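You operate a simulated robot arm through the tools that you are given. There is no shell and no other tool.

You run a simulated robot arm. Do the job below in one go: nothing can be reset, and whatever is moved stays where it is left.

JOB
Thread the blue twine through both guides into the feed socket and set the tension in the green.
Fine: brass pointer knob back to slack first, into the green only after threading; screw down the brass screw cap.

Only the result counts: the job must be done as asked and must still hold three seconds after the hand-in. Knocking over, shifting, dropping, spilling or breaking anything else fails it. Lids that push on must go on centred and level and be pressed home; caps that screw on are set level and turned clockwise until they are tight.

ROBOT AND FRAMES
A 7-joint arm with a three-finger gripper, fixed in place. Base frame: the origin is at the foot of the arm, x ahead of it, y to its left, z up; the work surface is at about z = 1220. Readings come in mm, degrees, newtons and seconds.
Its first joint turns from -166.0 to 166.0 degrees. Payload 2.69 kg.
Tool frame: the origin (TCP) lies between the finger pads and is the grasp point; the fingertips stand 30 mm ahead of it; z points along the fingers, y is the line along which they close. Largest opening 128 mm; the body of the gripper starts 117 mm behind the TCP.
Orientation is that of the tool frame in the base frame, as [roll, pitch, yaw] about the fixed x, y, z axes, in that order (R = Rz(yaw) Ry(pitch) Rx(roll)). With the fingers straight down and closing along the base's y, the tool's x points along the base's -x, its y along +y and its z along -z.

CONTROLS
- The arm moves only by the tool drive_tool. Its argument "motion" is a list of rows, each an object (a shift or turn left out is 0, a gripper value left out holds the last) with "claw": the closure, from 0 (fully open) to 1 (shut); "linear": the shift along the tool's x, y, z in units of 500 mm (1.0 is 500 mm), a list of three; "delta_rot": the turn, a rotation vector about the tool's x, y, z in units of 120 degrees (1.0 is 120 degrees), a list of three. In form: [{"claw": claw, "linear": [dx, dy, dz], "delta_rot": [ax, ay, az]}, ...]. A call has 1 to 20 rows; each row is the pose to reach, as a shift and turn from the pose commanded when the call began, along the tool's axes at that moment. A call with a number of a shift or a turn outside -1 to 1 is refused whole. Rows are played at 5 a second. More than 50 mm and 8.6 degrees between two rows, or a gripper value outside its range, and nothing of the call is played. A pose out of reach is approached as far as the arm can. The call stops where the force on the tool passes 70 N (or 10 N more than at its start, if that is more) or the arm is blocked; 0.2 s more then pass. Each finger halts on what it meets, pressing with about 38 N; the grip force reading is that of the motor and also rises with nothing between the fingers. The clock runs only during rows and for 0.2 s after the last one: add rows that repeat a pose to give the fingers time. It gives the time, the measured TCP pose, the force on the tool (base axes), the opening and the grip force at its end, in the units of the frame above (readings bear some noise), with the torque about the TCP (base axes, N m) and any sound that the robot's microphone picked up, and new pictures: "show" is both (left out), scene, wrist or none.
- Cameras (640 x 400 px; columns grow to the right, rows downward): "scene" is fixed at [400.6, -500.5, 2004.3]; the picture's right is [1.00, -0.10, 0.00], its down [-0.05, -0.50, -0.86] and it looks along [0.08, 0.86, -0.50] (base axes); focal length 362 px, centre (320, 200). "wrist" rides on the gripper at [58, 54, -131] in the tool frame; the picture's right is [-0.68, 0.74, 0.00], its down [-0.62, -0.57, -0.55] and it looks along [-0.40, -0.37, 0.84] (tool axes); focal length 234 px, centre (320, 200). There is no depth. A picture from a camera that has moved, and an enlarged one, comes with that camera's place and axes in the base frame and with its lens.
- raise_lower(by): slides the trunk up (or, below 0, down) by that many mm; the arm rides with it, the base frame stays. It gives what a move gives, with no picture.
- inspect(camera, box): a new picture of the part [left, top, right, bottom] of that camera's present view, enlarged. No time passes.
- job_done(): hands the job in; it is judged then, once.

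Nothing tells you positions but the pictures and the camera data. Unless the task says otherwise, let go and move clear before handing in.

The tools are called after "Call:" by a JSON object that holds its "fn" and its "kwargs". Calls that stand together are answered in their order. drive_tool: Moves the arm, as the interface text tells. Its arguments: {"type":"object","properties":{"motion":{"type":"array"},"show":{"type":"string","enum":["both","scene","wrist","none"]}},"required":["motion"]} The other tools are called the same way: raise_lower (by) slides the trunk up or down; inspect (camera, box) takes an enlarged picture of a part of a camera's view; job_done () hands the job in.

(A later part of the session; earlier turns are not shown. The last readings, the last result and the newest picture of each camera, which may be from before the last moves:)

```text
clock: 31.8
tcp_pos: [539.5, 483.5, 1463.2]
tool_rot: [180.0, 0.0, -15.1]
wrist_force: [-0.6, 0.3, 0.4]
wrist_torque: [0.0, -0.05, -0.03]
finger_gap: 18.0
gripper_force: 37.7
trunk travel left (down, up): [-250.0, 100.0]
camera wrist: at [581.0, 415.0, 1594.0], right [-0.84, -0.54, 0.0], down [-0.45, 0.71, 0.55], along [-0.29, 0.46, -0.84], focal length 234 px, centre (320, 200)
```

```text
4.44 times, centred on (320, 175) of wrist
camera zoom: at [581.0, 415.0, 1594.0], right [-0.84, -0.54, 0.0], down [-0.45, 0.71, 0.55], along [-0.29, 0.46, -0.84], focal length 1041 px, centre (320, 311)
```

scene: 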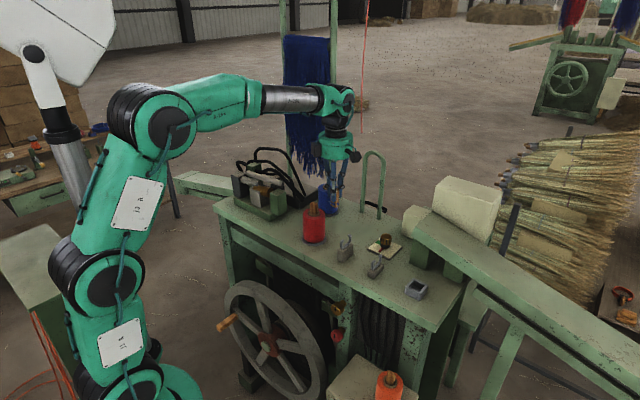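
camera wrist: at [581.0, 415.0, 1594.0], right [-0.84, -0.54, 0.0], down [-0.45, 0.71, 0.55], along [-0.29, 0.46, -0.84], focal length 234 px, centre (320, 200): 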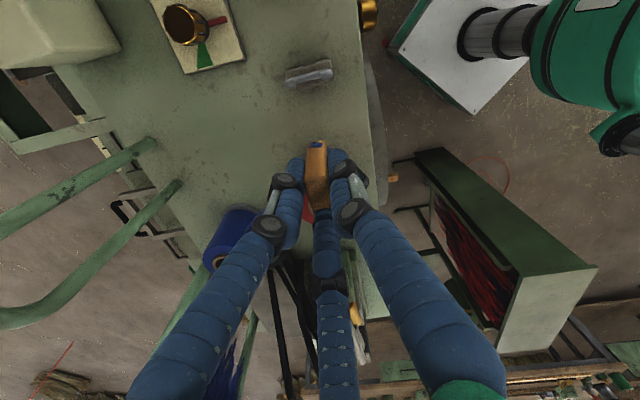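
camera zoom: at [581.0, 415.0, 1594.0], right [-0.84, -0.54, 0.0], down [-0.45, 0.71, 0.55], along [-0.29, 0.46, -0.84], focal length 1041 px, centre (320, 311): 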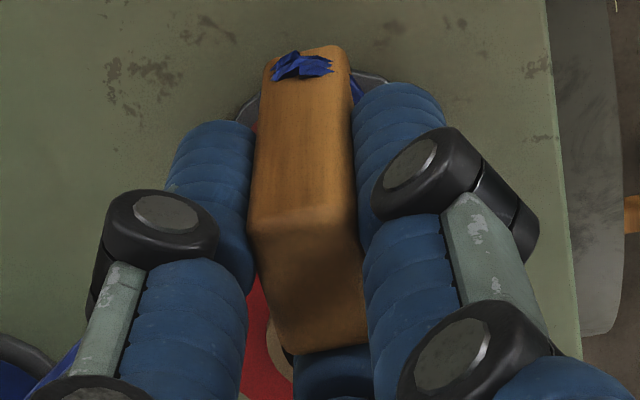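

Guide 1's slit centre works out at (576, 448) with tip centres at z ≈ 1301 and the bar top at about 1275. I'll lower the leader on the run line, 50 mm upstream, so its foot is at hook-opening height and the fingertips stay above the hook.

Call:
{"fn": "drive_tool", "kwargs": {"motion": [{"claw": 1.0, "linear": [0.0018, -0.0034, 0.04]}, {"claw": 1.0, "linear": [0.0018, -0.0034, 0.09]}, {"claw": 1.0, "linear": [0.0018, -0.0034, 0.14]}, {"claw": 1.0, "linear": [0.0018, -0.0034, 0.19]}, {"claw": 1.0, "linear": [0.0018, -0.0034, 0.23]}, {"claw": 1.0, "linear": [0.0018, -0.0034, 0.242]}, {"claw": 1.0, "linear": [0.0018, -0.0034, 0.242]}], "show": "both"}}

Call:
{"fn": "inspect", "kwargs": {"camera": "scene", "box": [315, 200, 375, 270]}}

Call:
{"fn": "inspect", "kwargs": {"camera": "wrist", "box": [250, 40, 390, 220]}}

```text
clock: 33.4
tcp_pos: [540.3, 484.5, 1343.3]
tool_rot: [180.0, 0.0, -15.1]
wrist_force: [-0.2, 1.1, 0.0]
wrist_torque: [0.0, -0.02, 0.01]
finger_gap: 17.7
gripper_force: 37.5
trunk travel left (down, up): [-250.0, 100.0]
camera wrist: at [582.8, 417.2, 1474.8], right [-0.84, -0.54, 0.0], down [-0.45, 0.71, 0.55], along [-0.29, 0.46, -0.84], focal length 234 px, centre (320, 200)
```

scene: 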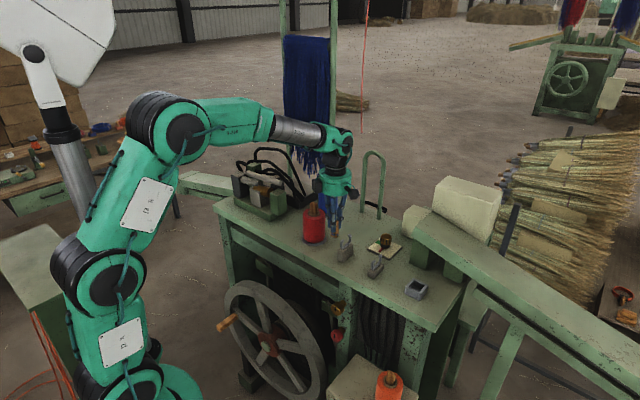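
wrist: 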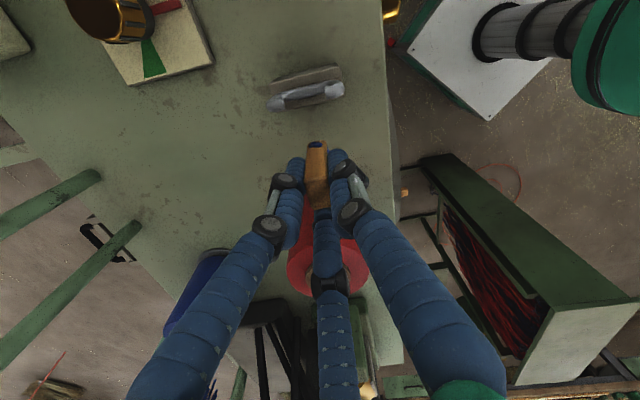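

```text
5.71 times, centred on (345, 235) of scene
camera zoom: at [400.6, -500.5, 2004.3], right [1.0, -0.1, 0.0], down [-0.05, -0.5, -0.86], along [0.08, 0.86, -0.5], focal length 2069 px, centre (177, 0)
```

zoom: 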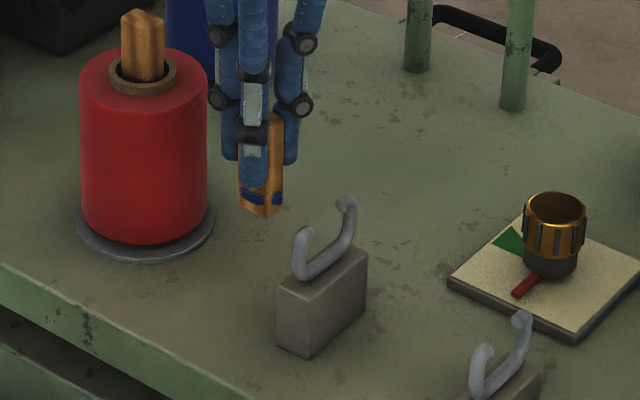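

```text
2.22 times, centred on (320, 130) of wrist
camera zoom: at [582.8, 417.2, 1474.8], right [-0.84, -0.54, 0.0], down [-0.45, 0.71, 0.55], along [-0.29, 0.46, -0.84], focal length 520 px, centre (320, 356)
```

zoom: 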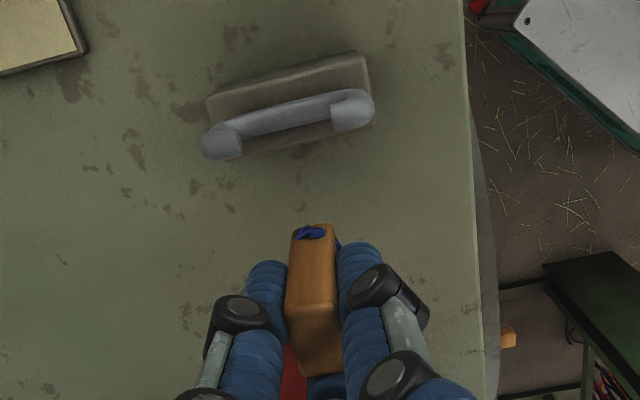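

The leader's foot is at about the right height and the wrist geometry puts it within 1 mm of the slit centre line. I'll advance 28 mm to just short of the hook and compare directly.

Call:
{"fn": "drive_tool", "kwargs": {"motion": [{"claw": 1.0, "linear": [0.016, 0.01, 0]}, {"claw": 1.0, "linear": [0.032, 0.02, 0]}, {"claw": 1.0, "linear": [0.0478, 0.0293, 0]}, {"claw": 1.0, "linear": [0.0478, 0.0293, 0]}], "show": "none"}}

Call:
{"fn": "inspect", "kwargs": {"camera": "scene", "box": [330, 220, 365, 260]}}

Call:
{"fn": "inspect", "kwargs": {"camera": "wrist", "box": [280, 80, 360, 200]}}

```text
clock: 34.4
tcp_pos: [559.3, 465.0, 1342.3]
tool_rot: [-179.9, 0.0, -15.2]
wrist_force: [-0.1, 0.1, 0.2]
wrist_torque: [0.02, -0.01, -0.02]
finger_gap: 17.9
gripper_force: 37.8
trunk travel left (down, up): [-250.0, 100.0]
```

```text
10.00 times, centred on (348, 240) of scene
camera zoom: at [400.6, -500.5, 2004.3], right [1.0, -0.1, 0.0], down [-0.05, -0.5, -0.86], along [0.08, 0.86, -0.5], focal length 3620 px, centre (45, -200)
```

zoom: 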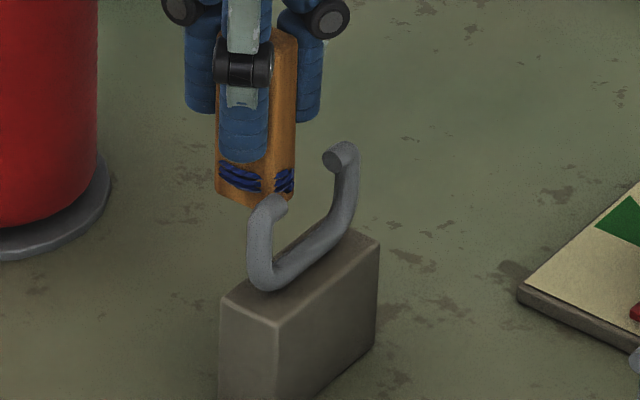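

```text
3.33 times, centred on (320, 140) of wrist
camera zoom: at [601.5, 397.8, 1474.0], right [-0.84, -0.53, 0.0], down [-0.45, 0.71, 0.55], along [-0.29, 0.46, -0.84], focal length 781 px, centre (320, 400)
```

zoom: 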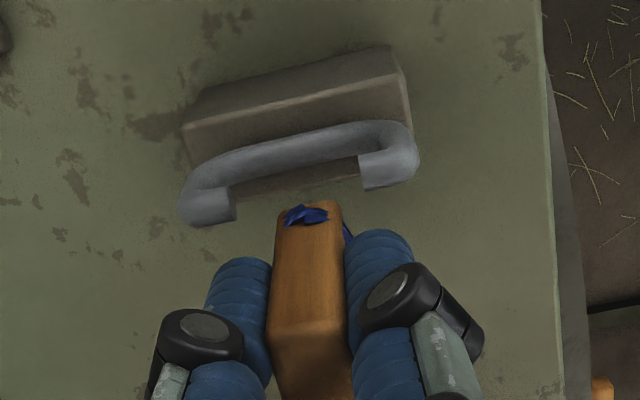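

From both views the leader will pass inside the slit but rides a bit high. I'll lower 6.5 mm, shift 1.5 mm rearward, and slide it into the hook opening.

Call:
{"fn": "drive_tool", "kwargs": {"motion": [{"claw": 1.0, "linear": [0.0015, -0.0026, 0.013]}, {"claw": 1.0, "linear": [0.0015, -0.0026, 0.013]}, {"claw": 1.0, "linear": [0.0102, 0.0023, 0.013]}, {"claw": 1.0, "linear": [0.0189, 0.0073, 0.013]}, {"claw": 1.0, "linear": [0.0276, 0.0122, 0.013]}, {"claw": 1.0, "linear": [0.0276, 0.0122, 0.013]}], "show": "none"}}

Call:
{"fn": "inspect", "kwargs": {"camera": "scene", "box": [330, 220, 365, 260]}}

Call:
{"fn": "inspect", "kwargs": {"camera": "wrist", "box": [280, 80, 360, 200]}}

```text
clock: 35.8
tcp_pos: [571.1, 453.6, 1334.8]
tool_rot: [-180.0, 0.0, -15.0]
wrist_force: [0.0, -0.4, -0.3]
wrist_torque: [-0.01, 0.01, 0.04]
finger_gap: 17.5
gripper_force: 37.8
trunk travel left (down, up): [-250.0, 100.0]
```

```text
10.00 times, centred on (348, 240) of scene
camera zoom: at [400.6, -500.5, 2004.3], right [1.0, -0.1, 0.0], down [-0.05, -0.5, -0.86], along [0.08, 0.86, -0.5], focal length 3620 px, centre (45, -200)
```

zoom: 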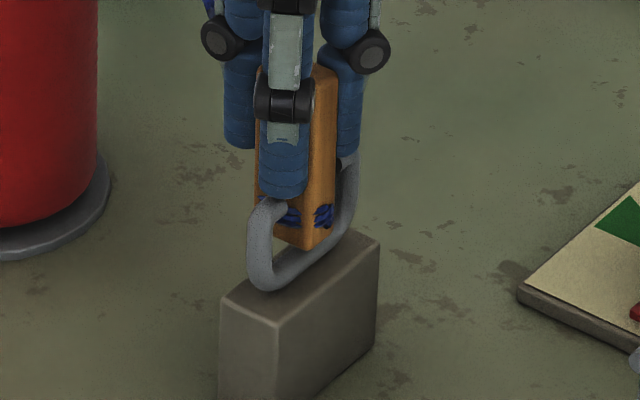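

```text
3.33 times, centred on (320, 140) of wrist
camera zoom: at [613.1, 386.6, 1467.1], right [-0.84, -0.54, 0.0], down [-0.45, 0.71, 0.55], along [-0.29, 0.46, -0.84], focal length 781 px, centre (320, 400)
```

zoom: 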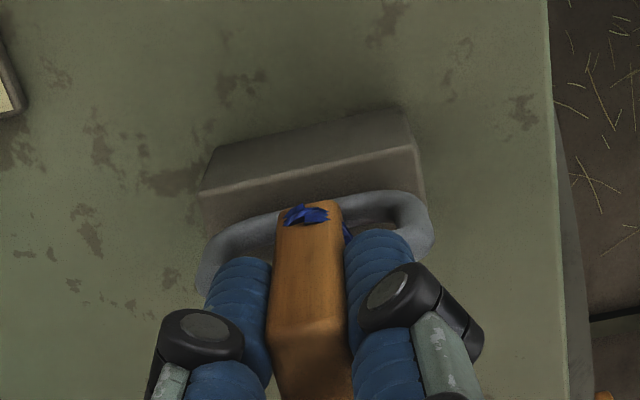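

The leader's foot is inside guide 1 with no contact force. I'll keep sliding it straight along the run, past the hook.

Call:
{"fn": "drive_tool", "kwargs": {"motion": [{"claw": 1.0, "linear": [0.0159, 0.009, 0]}, {"claw": 1.0, "linear": [0.0319, 0.0181, 0]}, {"claw": 1.0, "linear": [0.0478, 0.0272, 0]}, {"claw": 1.0, "linear": [0.0637, 0.0363, 0]}, {"claw": 1.0, "linear": [0.0797, 0.0453, 0]}, {"claw": 1.0, "linear": [0.0956, 0.0544, 0]}, {"claw": 1.0, "linear": [0.0956, 0.0544, 0]}], "show": "both"}}

Call:
{"fn": "inspect", "kwargs": {"camera": "scene", "box": [325, 190, 395, 280]}}

Call:
{"fn": "inspect", "kwargs": {"camera": "wrist", "box": [260, 40, 380, 200]}}

```text
clock: 37.4
tcp_pos: [608.6, 414.5, 1337.0]
tool_rot: [180.0, 0.0, -15.1]
wrist_force: [-0.1, -0.7, 0.6]
wrist_torque: [0.02, 0.01, 0.03]
finger_gap: 17.6
gripper_force: 38.4
trunk travel left (down, up): [-250.0, 100.0]
camera wrist: at [650.8, 347.3, 1468.2], right [-0.84, -0.53, 0.0], down [-0.45, 0.71, 0.55], along [-0.29, 0.46, -0.84], focal length 234 px, centre (320, 200)
```

scene: 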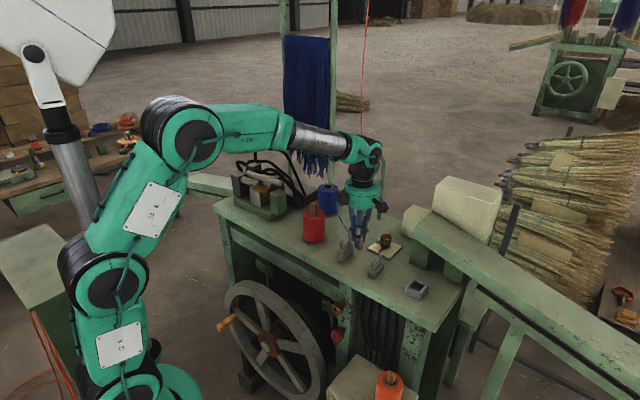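
wrist: 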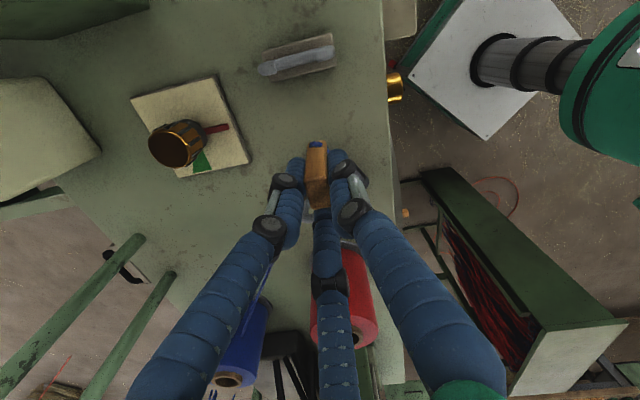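

```text
4.44 times, centred on (360, 235) of scene
camera zoom: at [400.6, -500.5, 2004.3], right [1.0, -0.1, 0.0], down [-0.05, -0.5, -0.86], along [0.08, 0.86, -0.5], focal length 1609 px, centre (142, 44)
```

zoom: 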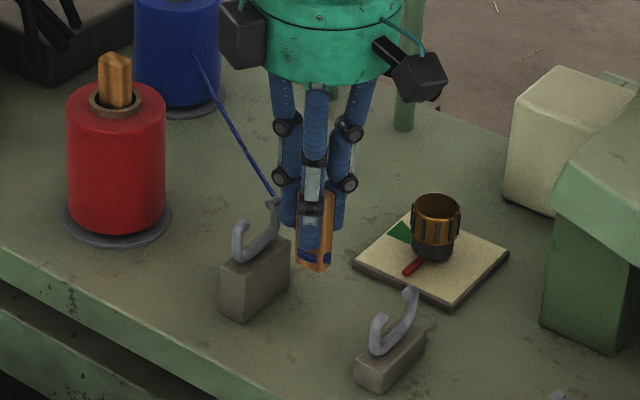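

```text
2.50 times, centred on (320, 120) of wrist
camera zoom: at [650.8, 347.3, 1468.2], right [-0.84, -0.53, 0.0], down [-0.45, 0.71, 0.55], along [-0.29, 0.46, -0.84], focal length 585 px, centre (320, 400)
```

zoom: 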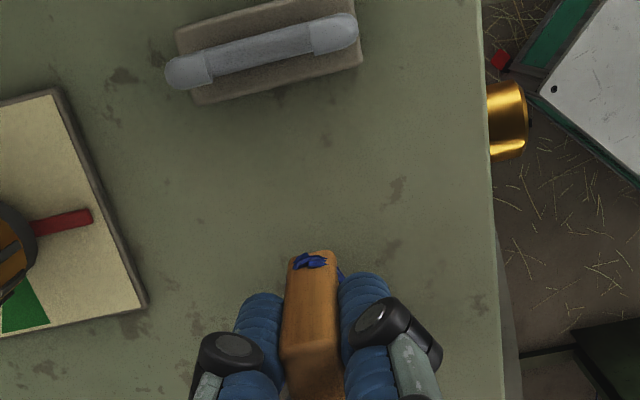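

The twine now runs from the blue spool to guide 1. I'll zoom on guide 1 to confirm the twine lies inside the hook.

Call:
{"fn": "inspect", "kwargs": {"camera": "scene", "box": [335, 215, 370, 255]}}

Call:
{"fn": "inspect", "kwargs": {"camera": "wrist", "box": [290, 35, 345, 85]}}

Call:
{"fn": "inspect", "kwargs": {"camera": "wrist", "box": [280, 170, 360, 250]}}

```text
10.00 times, centred on (352, 235) of scene
camera zoom: at [400.6, -500.5, 2004.3], right [1.0, -0.1, 0.0], down [-0.05, -0.5, -0.86], along [0.08, 0.86, -0.5], focal length 3620 px, centre (-5, -150)
```

zoom: 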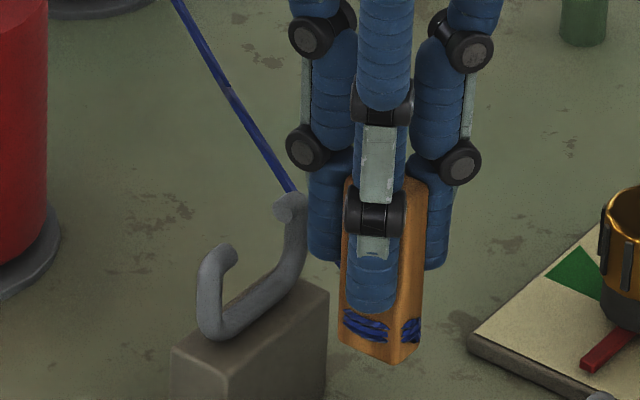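

```text
8.00 times, centred on (318, 60) of wrist
camera zoom: at [650.8, 347.3, 1468.2], right [-0.84, -0.53, 0.0], down [-0.45, 0.71, 0.55], along [-0.29, 0.46, -0.84], focal length 1873 px, centre (340, 1320)
```

zoom: 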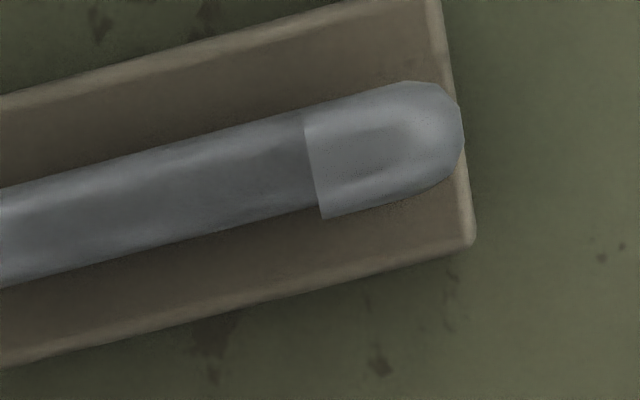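

```text
5.00 times, centred on (320, 210) of wrist
camera zoom: at [650.8, 347.3, 1468.2], right [-0.84, -0.53, 0.0], down [-0.45, 0.71, 0.55], along [-0.29, 0.46, -0.84], focal length 1171 px, centre (320, 150)
```

zoom: 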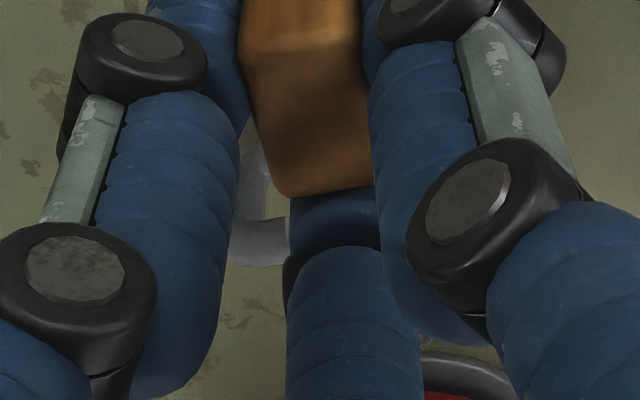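

I can't yet see the stretch of twine between the hook and the leader, so I'll zoom in harder around the hook's rear arm and the leader's trailing side.

Call:
{"fn": "inspect", "kwargs": {"camera": "scene", "box": [355, 230, 373, 254]}}

Call:
{"fn": "inspect", "kwargs": {"camera": "scene", "box": [330, 180, 365, 225]}}

Call:
{"fn": "inspect", "kwargs": {"camera": "scene", "box": [352, 226, 364, 240]}}

```text
16.00 times, centred on (364, 242) of scene
camera zoom: at [400.6, -500.5, 2004.3], right [1.0, -0.1, 0.0], down [-0.05, -0.5, -0.86], along [0.08, 0.86, -0.5], focal length 5793 px, centre (-384, -472)
```

zoom: 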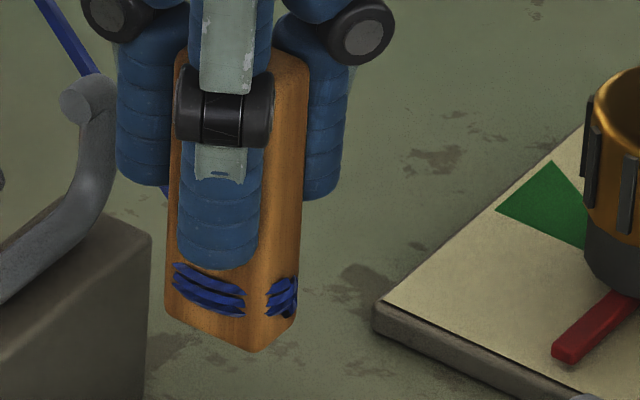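

```text
8.89 times, centred on (348, 202) of scene
camera zoom: at [400.6, -500.5, 2004.3], right [1.0, -0.1, 0.0], down [-0.05, -0.5, -0.86], along [0.08, 0.86, -0.5], focal length 3218 px, centre (76, 178)
```

zoom: 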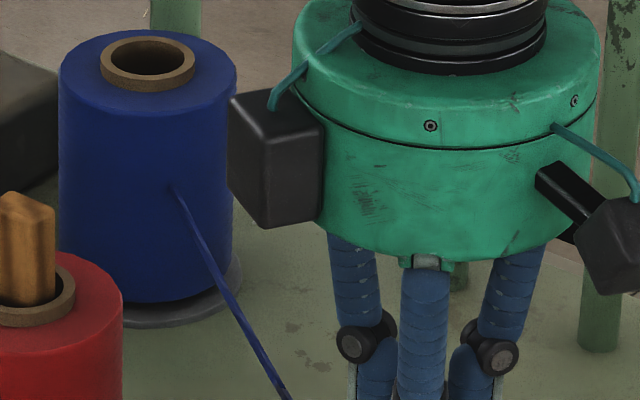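

```text
16.00 times, centred on (358, 233) of scene
camera zoom: at [400.6, -500.5, 2004.3], right [1.0, -0.1, 0.0], down [-0.05, -0.5, -0.86], along [0.08, 0.86, -0.5], focal length 5793 px, centre (-288, -328)
```

zoom: 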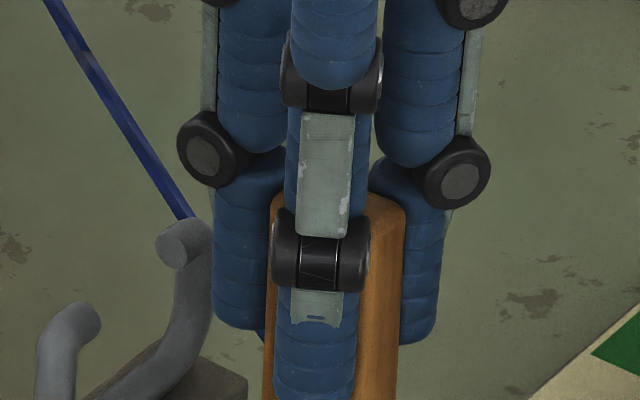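

The twine is drawn as a straight line from spool to leader and isn't bending at guide 1, so I want it to lie clearly through the hook's opening. I'll swing the leader, staying downstream of the guide, so that the line from the spool runs straight through the hook, and look.

Call:
{"fn": "drive_tool", "kwargs": {"motion": [{"claw": 1.0, "linear": [-0.0082, 0.0209, 0]}, {"claw": 1.0, "linear": [-0.0164, 0.0417, 0]}, {"claw": 1.0, "linear": [-0.0246, 0.0626, 0]}, {"claw": 1.0, "linear": [-0.0328, 0.0834, 0]}, {"claw": 1.0, "linear": [-0.0328, 0.0834, 0]}], "show": "none"}}

Call:
{"fn": "inspect", "kwargs": {"camera": "scene", "box": [325, 190, 385, 270]}}

Call:
{"fn": "inspect", "kwargs": {"camera": "scene", "box": [340, 225, 370, 260]}}

Call:
{"fn": "inspect", "kwargs": {"camera": "wrist", "box": [240, 120, 400, 280]}}

```text
clock: 38.6
tcp_pos: [583.5, 378.7, 1337.2]
tool_rot: [-180.0, 0.0, -15.2]
wrist_force: [-0.3, -1.1, 0.5]
wrist_torque: [0.02, 0.01, -0.01]
finger_gap: 17.4
gripper_force: 37.6
trunk travel left (down, up): [-250.0, 100.0]
```

```text
5.00 times, centred on (355, 230) of scene
camera zoom: at [400.6, -500.5, 2004.3], right [1.0, -0.1, 0.0], down [-0.05, -0.5, -0.86], along [0.08, 0.86, -0.5], focal length 1810 px, centre (145, 50)
```

zoom: 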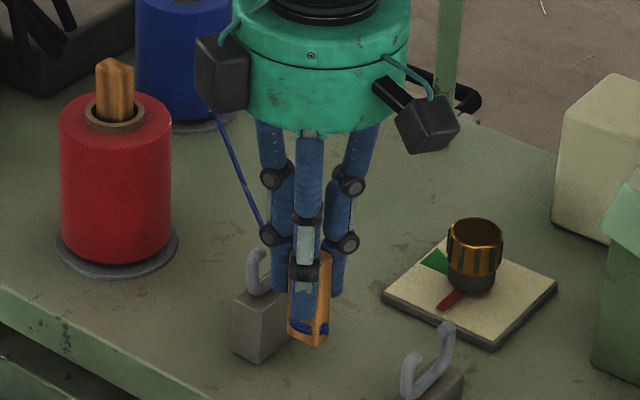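

```text
11.43 times, centred on (355, 242) of scene
camera zoom: at [400.6, -500.5, 2004.3], right [1.0, -0.1, 0.0], down [-0.05, -0.5, -0.86], along [0.08, 0.86, -0.5], focal length 4138 px, centre (-80, -286)
```

zoom: 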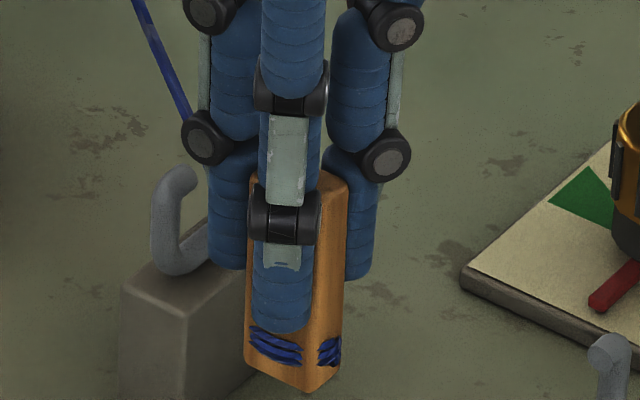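

```text
2.50 times, centred on (320, 200) of wrist
camera zoom: at [625.5, 311.1, 1468.0], right [-0.84, -0.54, 0.0], down [-0.45, 0.71, 0.55], along [-0.29, 0.46, -0.84], focal length 585 px, centre (320, 200)
```

zoom: 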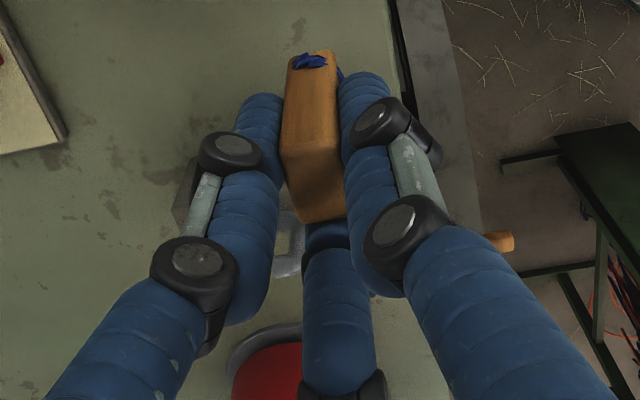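

The hook is hidden by the fingers here, so I'll move the leader to the point upstream of guide 2 and check whether the twine bends at guide 1.

Call:
{"fn": "drive_tool", "kwargs": {"motion": [{"claw": 1.0, "linear": [0.018, -0.015, 0]}, {"claw": 1.0, "linear": [0.036, -0.03, 0]}, {"claw": 1.0, "linear": [0.054, -0.045, 0]}, {"claw": 1.0, "linear": [0.072, -0.0596, 0]}, {"claw": 1.0, "linear": [0.072, -0.0596, 0]}], "show": "none"}}

Call:
{"fn": "inspect", "kwargs": {"camera": "scene", "box": [325, 190, 395, 270]}}

Call:
{"fn": "inspect", "kwargs": {"camera": "scene", "box": [340, 225, 375, 260]}}

Call:
{"fn": "inspect", "kwargs": {"camera": "wrist", "box": [240, 120, 400, 280]}}

```text
clock: 39.8
tcp_pos: [626.3, 398.9, 1335.6]
tool_rot: [-180.0, 0.0, -15.1]
wrist_force: [-0.3, -0.1, -0.2]
wrist_torque: [-0.04, 0.03, 0.0]
finger_gap: 17.7
gripper_force: 37.8
trunk travel left (down, up): [-250.0, 100.0]
```

```text
5.00 times, centred on (360, 230) of scene
camera zoom: at [400.6, -500.5, 2004.3], right [1.0, -0.1, 0.0], down [-0.05, -0.5, -0.86], along [0.08, 0.86, -0.5], focal length 1810 px, centre (120, 50)
```

zoom: 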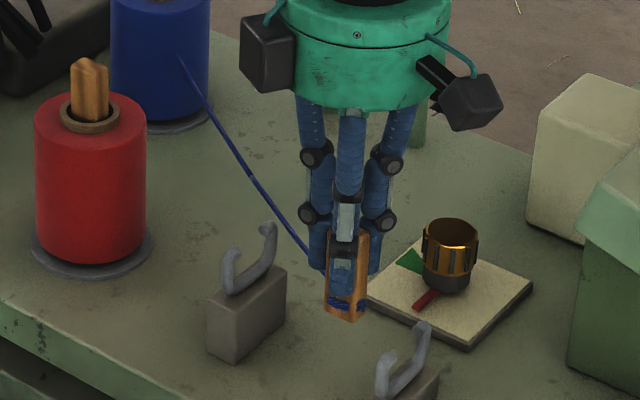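

```text
11.43 times, centred on (358, 242) of scene
camera zoom: at [400.6, -500.5, 2004.3], right [1.0, -0.1, 0.0], down [-0.05, -0.5, -0.86], along [0.08, 0.86, -0.5], focal length 4138 px, centre (-109, -286)
```

zoom: 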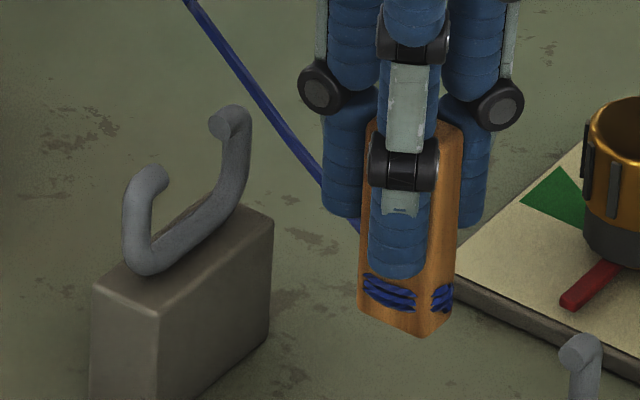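

```text
2.50 times, centred on (320, 200) of wrist
camera zoom: at [668.9, 332.0, 1466.7], right [-0.84, -0.54, 0.0], down [-0.45, 0.71, 0.55], along [-0.29, 0.46, -0.84], focal length 585 px, centre (320, 200)
```

zoom: 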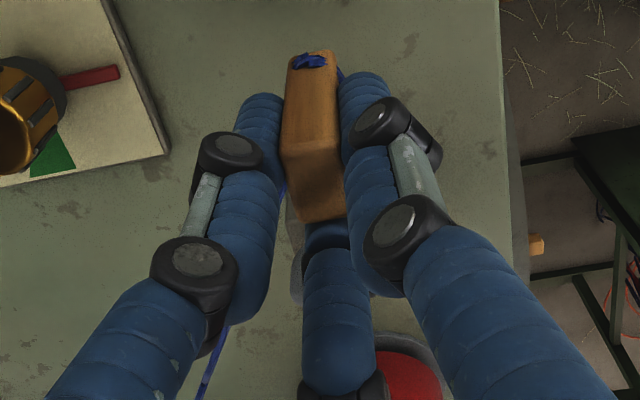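

The twine now hangs slightly slack and lies outside guide 1, so the pass didn't hold it in the hook. I'll look closely at the whole strand to understand how it behaves.

Call:
{"fn": "inspect", "kwargs": {"camera": "scene", "box": [328, 195, 352, 225]}}

Call:
{"fn": "inspect", "kwargs": {"camera": "scene", "box": [345, 220, 369, 250]}}

Call:
{"fn": "inspect", "kwargs": {"camera": "wrist", "box": [270, 190, 340, 300]}}

```text
13.33 times, centred on (340, 210) of scene
camera zoom: at [400.6, -500.5, 2004.3], right [1.0, -0.1, 0.0], down [-0.05, -0.5, -0.86], along [0.08, 0.86, -0.5], focal length 4827 px, centre (53, 67)
```

zoom: 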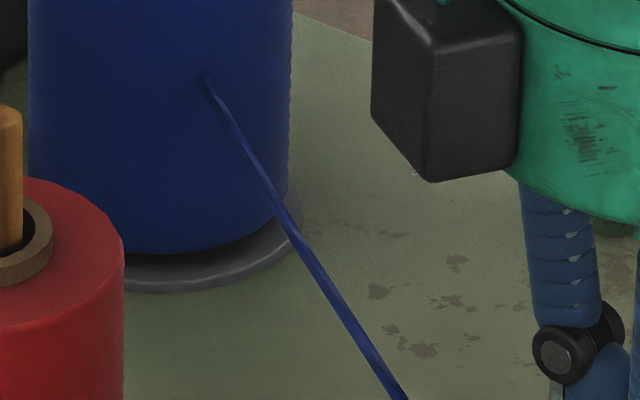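

```text
13.33 times, centred on (357, 235) of scene
camera zoom: at [400.6, -500.5, 2004.3], right [1.0, -0.1, 0.0], down [-0.05, -0.5, -0.86], along [0.08, 0.86, -0.5], focal length 4827 px, centre (-173, -267)
```

zoom: 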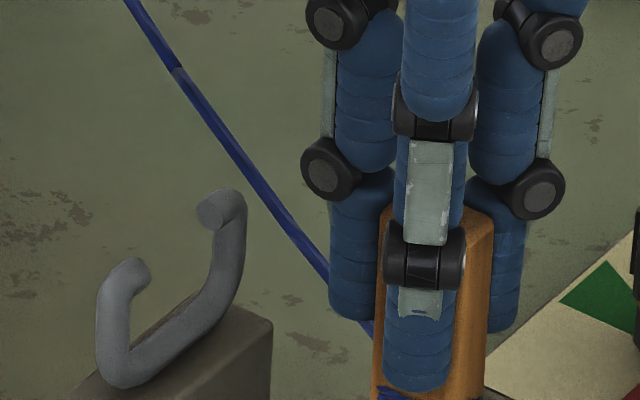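

```text
3.64 times, centred on (305, 245) of wrist
camera zoom: at [668.9, 332.0, 1466.7], right [-0.84, -0.54, 0.0], down [-0.45, 0.71, 0.55], along [-0.29, 0.46, -0.84], focal length 852 px, centre (374, 36)
```

zoom: 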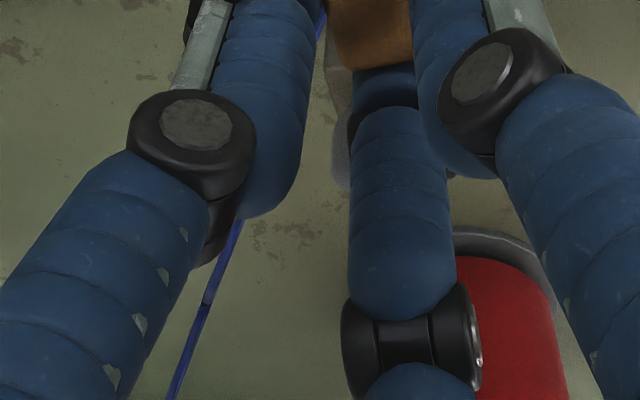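

I'll zoom further along the strand to see whether it is made of segments and where it starts.

Call:
{"fn": "inspect", "kwargs": {"camera": "scene", "box": [329, 198, 343, 216]}}

Call:
{"fn": "inspect", "kwargs": {"camera": "scene", "box": [338, 213, 350, 230]}}

Call:
{"fn": "inspect", "kwargs": {"camera": "scene", "box": [346, 228, 366, 248]}}

```text
16.00 times, centred on (336, 207) of scene
camera zoom: at [400.6, -500.5, 2004.3], right [1.0, -0.1, 0.0], down [-0.05, -0.5, -0.86], along [0.08, 0.86, -0.5], focal length 5793 px, centre (64, 88)
```

zoom: 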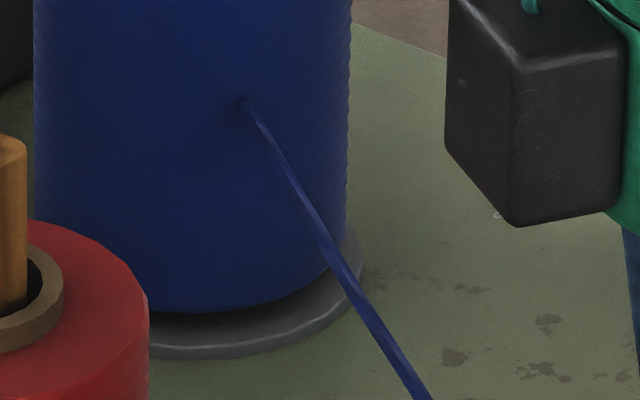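

```text
16.00 times, centred on (344, 222) of scene
camera zoom: at [400.6, -500.5, 2004.3], right [1.0, -0.1, 0.0], down [-0.05, -0.5, -0.86], along [0.08, 0.86, -0.5], focal length 5793 px, centre (-64, -144)
```

zoom: 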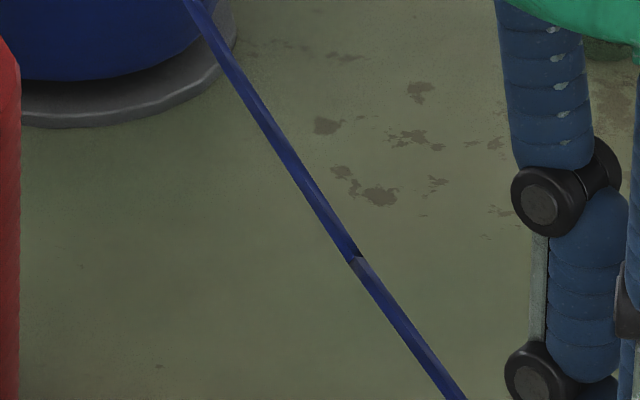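

```text
16.00 times, centred on (356, 238) of scene
camera zoom: at [400.6, -500.5, 2004.3], right [1.0, -0.1, 0.0], down [-0.05, -0.5, -0.86], along [0.08, 0.86, -0.5], focal length 5793 px, centre (-256, -408)
```

zoom: 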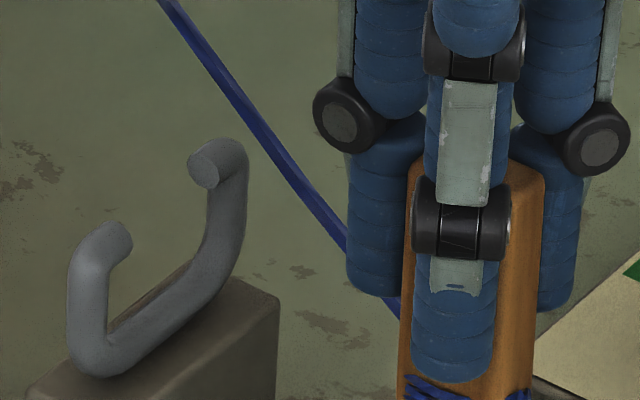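

The strand is a sagging line that only follows the leader, so it probably has to be laid into each hook from above through the slit. I'll raise the leader, line the twine up over guide 1's slit, and lower it into the hook.

Call:
{"fn": "drive_tool", "kwargs": {"motion": [{"claw": 1.0, "linear": [0, 0, -0.05]}, {"claw": 1.0, "linear": [0, 0, -0.1]}, {"claw": 1.0, "linear": [-0.018, 0.02, -0.13]}, {"claw": 1.0, "linear": [-0.036, 0.041, -0.13]}, {"claw": 1.0, "linear": [-0.054, 0.062, -0.13]}, {"claw": 1.0, "linear": [-0.0726, 0.0826, -0.13]}, {"claw": 1.0, "linear": [-0.0726, 0.0826, -0.13]}], "show": "none"}}

Call:
{"fn": "inspect", "kwargs": {"camera": "scene", "box": [325, 190, 385, 265]}}

Call:
{"fn": "inspect", "kwargs": {"camera": "wrist", "box": [240, 140, 400, 300]}}

```text
clock: 41.4
tcp_pos: [579.9, 367.7, 1398.5]
tool_rot: [-180.0, -0.1, -15.0]
wrist_force: [0.2, -0.7, -0.3]
wrist_torque: [0.01, -0.01, 0.03]
finger_gap: 17.5
gripper_force: 37.6
trunk travel left (down, up): [-250.0, 100.0]
```

```text
5.33 times, centred on (355, 228) of scene
camera zoom: at [400.6, -500.5, 2004.3], right [1.0, -0.1, 0.0], down [-0.05, -0.5, -0.86], along [0.08, 0.86, -0.5], focal length 1931 px, centre (133, 53)
```

zoom: 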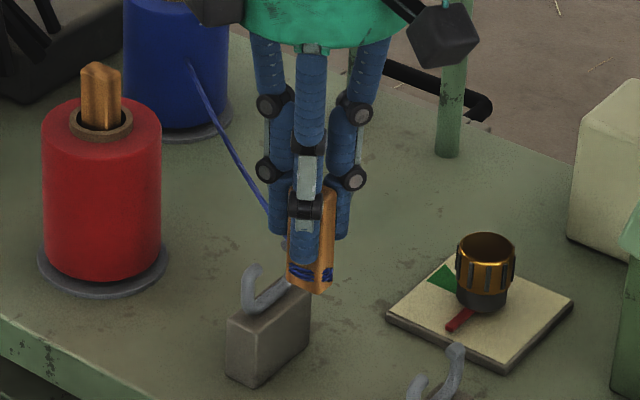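

```text
2.50 times, centred on (320, 220) of wrist
camera zoom: at [622.0, 300.4, 1530.9], right [-0.84, -0.54, 0.0], down [-0.45, 0.71, 0.55], along [-0.29, 0.46, -0.84], focal length 585 px, centre (320, 150)
```

zoom: 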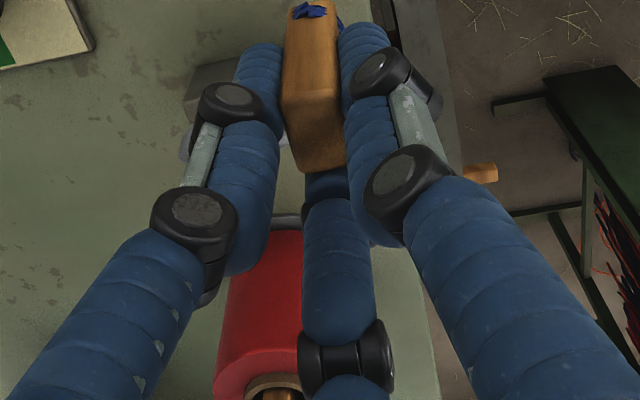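

Twine is above guide 1 now. Lowering it into the slit.

Call:
{"fn": "drive_tool", "kwargs": {"motion": [{"claw": 1.0, "linear": [0, 0, 0.03]}, {"claw": 1.0, "linear": [0, 0, 0.06]}, {"claw": 1.0, "linear": [0, 0, 0.09]}, {"claw": 1.0, "linear": [0, 0, 0.12]}, {"claw": 1.0, "linear": [0, 0, 0.13]}, {"claw": 1.0, "linear": [0, 0, 0.13]}], "show": "none"}}

Call:
{"fn": "inspect", "kwargs": {"camera": "scene", "box": [325, 195, 385, 270]}}

Call:
{"fn": "drive_tool", "kwargs": {"motion": [{"claw": 1.0, "linear": [0.018, -0.02, 0]}, {"claw": 1.0, "linear": [0.036, -0.041, 0]}, {"claw": 1.0, "linear": [0.054, -0.062, 0]}, {"claw": 1.0, "linear": [0.0726, -0.0826, 0]}, {"claw": 1.0, "linear": [0.0726, -0.0826, 0]}], "show": "none"}}

Call:
{"fn": "inspect", "kwargs": {"camera": "scene", "box": [325, 195, 395, 270]}}

Call:
{"fn": "inspect", "kwargs": {"camera": "scene", "box": [340, 220, 370, 255]}}

```text
clock: 42.8
tcp_pos: [580.9, 370.5, 1337.5]
tool_rot: [180.0, 0.1, -15.2]
wrist_force: [0.2, 0.2, -1.1]
wrist_torque: [0.0, 0.01, 0.02]
finger_gap: 17.8
gripper_force: 38.0
trunk travel left (down, up): [-250.0, 100.0]
```

```text
5.33 times, centred on (355, 232) of scene
camera zoom: at [400.6, -500.5, 2004.3], right [1.0, -0.1, 0.0], down [-0.05, -0.5, -0.86], along [0.08, 0.86, -0.5], focal length 1931 px, centre (133, 27)
```

zoom: 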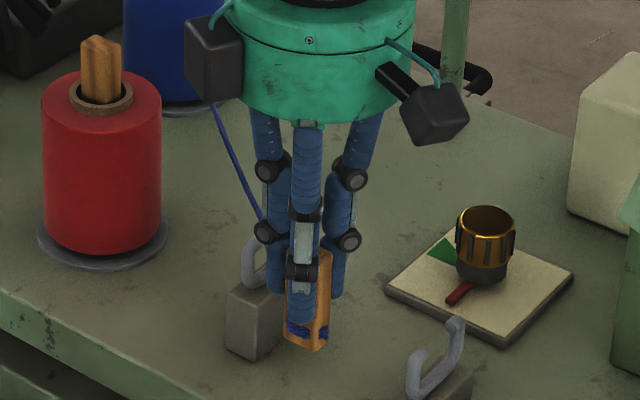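

```text
clock: 44.0
tcp_pos: [628.4, 399.1, 1336.4]
tool_rot: [180.0, 0.0, -15.1]
wrist_force: [-0.3, 0.9, -0.9]
wrist_torque: [-0.01, 0.05, 0.01]
finger_gap: 17.4
gripper_force: 37.8
trunk travel left (down, up): [-250.0, 100.0]
```

```text
5.33 times, centred on (360, 232) of scene
camera zoom: at [400.6, -500.5, 2004.3], right [1.0, -0.1, 0.0], down [-0.05, -0.5, -0.86], along [0.08, 0.86, -0.5], focal length 1931 px, centre (107, 27)
```

zoom: 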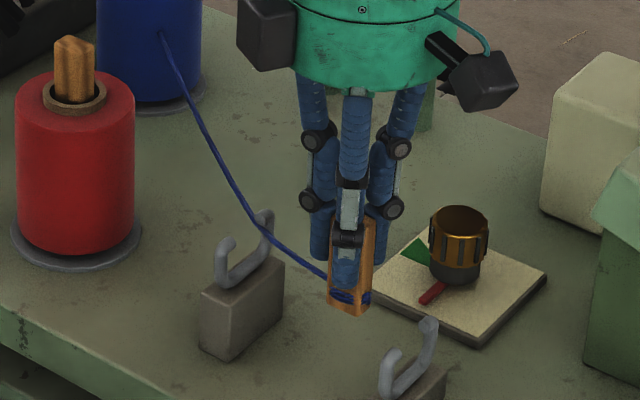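

```text
11.43 times, centred on (355, 238) of scene
camera zoom: at [400.6, -500.5, 2004.3], right [1.0, -0.1, 0.0], down [-0.05, -0.5, -0.86], along [0.08, 0.86, -0.5], focal length 4138 px, centre (-80, -229)
```

zoom: 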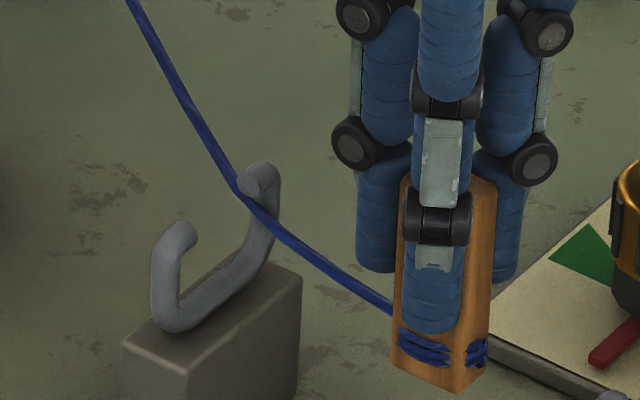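

The twine now clearly runs inside guide 1, tucked under the rear lip, so laying it in from above works. Next I'll check guide 2's position from here before carrying the leader over it.

Call:
{"fn": "inspect", "kwargs": {"camera": "wrist", "box": [260, 20, 380, 140]}}

Call:
{"fn": "inspect", "kwargs": {"camera": "scene", "box": [355, 235, 400, 285]}}

```text
3.33 times, centred on (320, 80) of wrist
camera zoom: at [670.3, 332.2, 1467.2], right [-0.84, -0.54, 0.0], down [-0.45, 0.71, 0.55], along [-0.29, 0.46, -0.84], focal length 781 px, centre (320, 600)
```

zoom: 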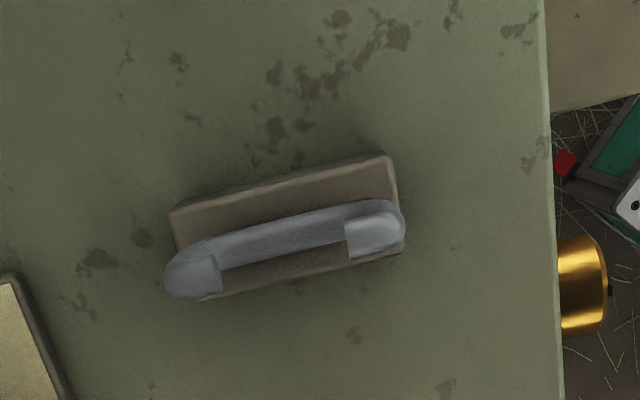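

```text
8.00 times, centred on (378, 260) of scene
camera zoom: at [400.6, -500.5, 2004.3], right [1.0, -0.1, 0.0], down [-0.05, -0.5, -0.86], along [0.08, 0.86, -0.5], focal length 2896 px, centre (-140, -280)
```

zoom: 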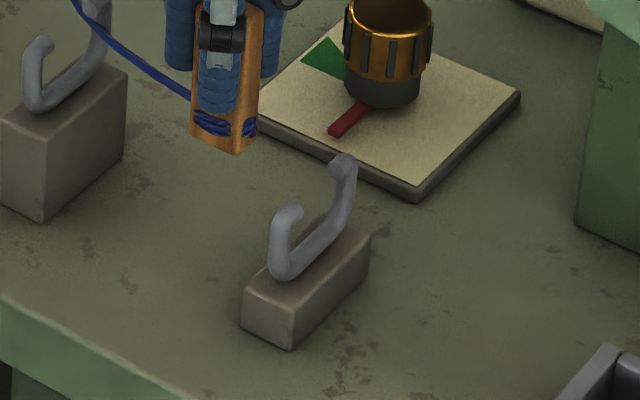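

Guide 2's slit centre is near (661, 364) with tips about z 1277. I'll raise the leader just enough to clear it and carry it over guide 2 along the run line, keeping the twine tucked in guide 1.

Call:
{"fn": "drive_tool", "kwargs": {"motion": [{"claw": 1.0, "linear": [0.02, 0.012, -0.012]}, {"claw": 1.0, "linear": [0.04, 0.024, -0.024]}, {"claw": 1.0, "linear": [0.06, 0.036, -0.032]}, {"claw": 1.0, "linear": [0.08, 0.048, -0.032]}, {"claw": 1.0, "linear": [0.1, 0.06, -0.032]}, {"claw": 1.0, "linear": [0.12, 0.072, -0.032]}, {"claw": 1.0, "linear": [0.14, 0.084, -0.032]}, {"claw": 1.0, "linear": [0.1594, 0.0958, -0.032]}, {"claw": 1.0, "linear": [0.1594, 0.0958, -0.032]}], "show": "both"}}

Call:
{"fn": "inspect", "kwargs": {"camera": "scene", "box": [335, 205, 425, 300]}}

Call:
{"fn": "inspect", "kwargs": {"camera": "scene", "box": [335, 215, 375, 260]}}

Call:
{"fn": "inspect", "kwargs": {"camera": "wrist", "box": [260, 20, 380, 140]}}

```text
clock: 46.0
tcp_pos: [689.4, 331.5, 1351.4]
tool_rot: [-180.0, 0.0, -15.1]
wrist_force: [-0.4, -0.3, -0.4]
wrist_torque: [0.01, 0.01, -0.01]
finger_gap: 17.6
gripper_force: 37.9
trunk travel left (down, up): [-250.0, 100.0]
camera wrist: at [732.4, 264.0, 1483.1], right [-0.84, -0.54, 0.0], down [-0.45, 0.71, 0.55], along [-0.29, 0.46, -0.84], focal length 234 px, centre (320, 200)
```

scene: 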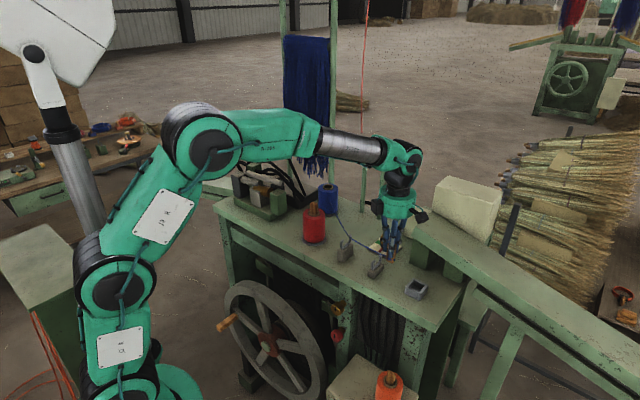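
wrist: 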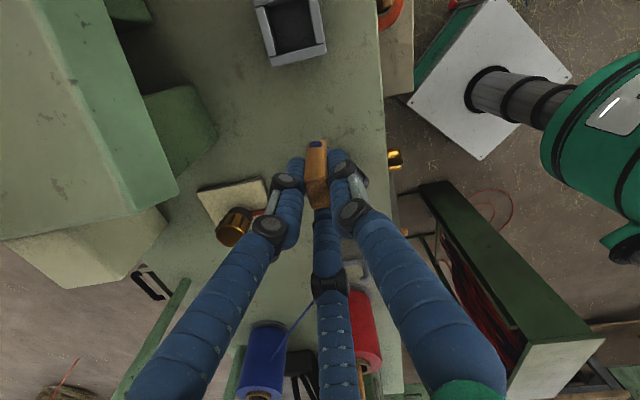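

```text
4.21 times, centred on (380, 252) of scene
camera zoom: at [400.6, -500.5, 2004.3], right [1.0, -0.1, 0.0], down [-0.05, -0.5, -0.86], along [0.08, 0.86, -0.5], focal length 1524 px, centre (67, -21)
```

zoom: 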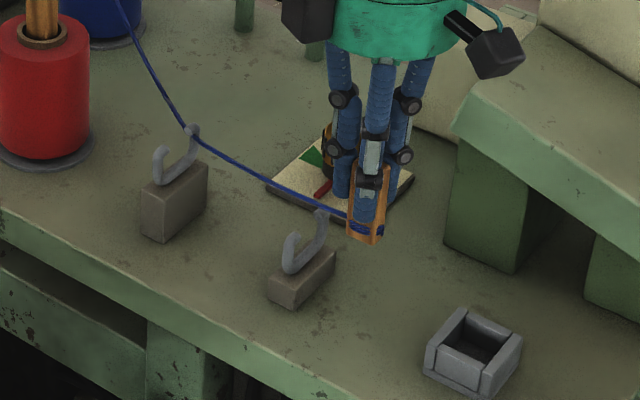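

```text
8.89 times, centred on (355, 238) of scene
camera zoom: at [400.6, -500.5, 2004.3], right [1.0, -0.1, 0.0], down [-0.05, -0.5, -0.86], along [0.08, 0.86, -0.5], focal length 3218 px, centre (9, -133)
```

zoom: 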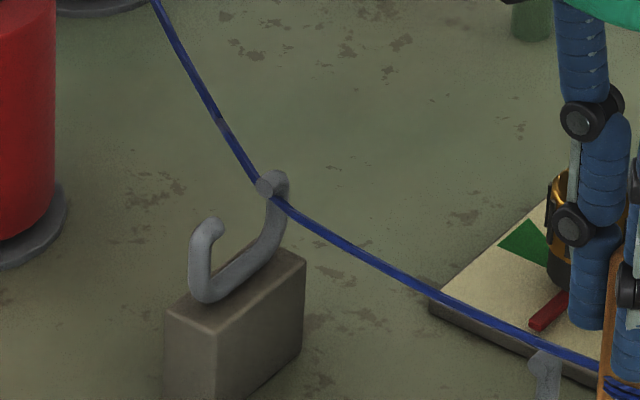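

```text
3.33 times, centred on (320, 80) of wrist
camera zoom: at [732.4, 264.0, 1483.1], right [-0.84, -0.54, 0.0], down [-0.45, 0.71, 0.55], along [-0.29, 0.46, -0.84], focal length 781 px, centre (320, 600)
```

zoom: 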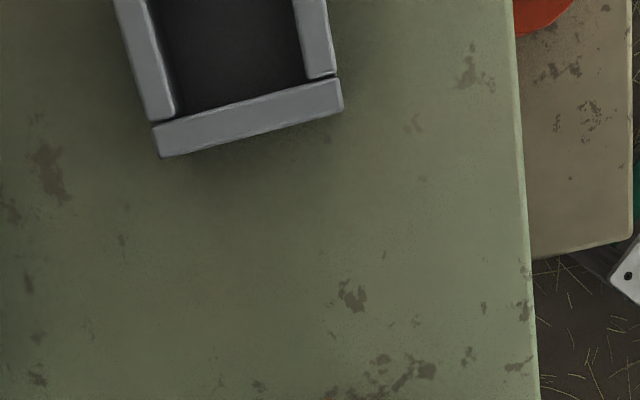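

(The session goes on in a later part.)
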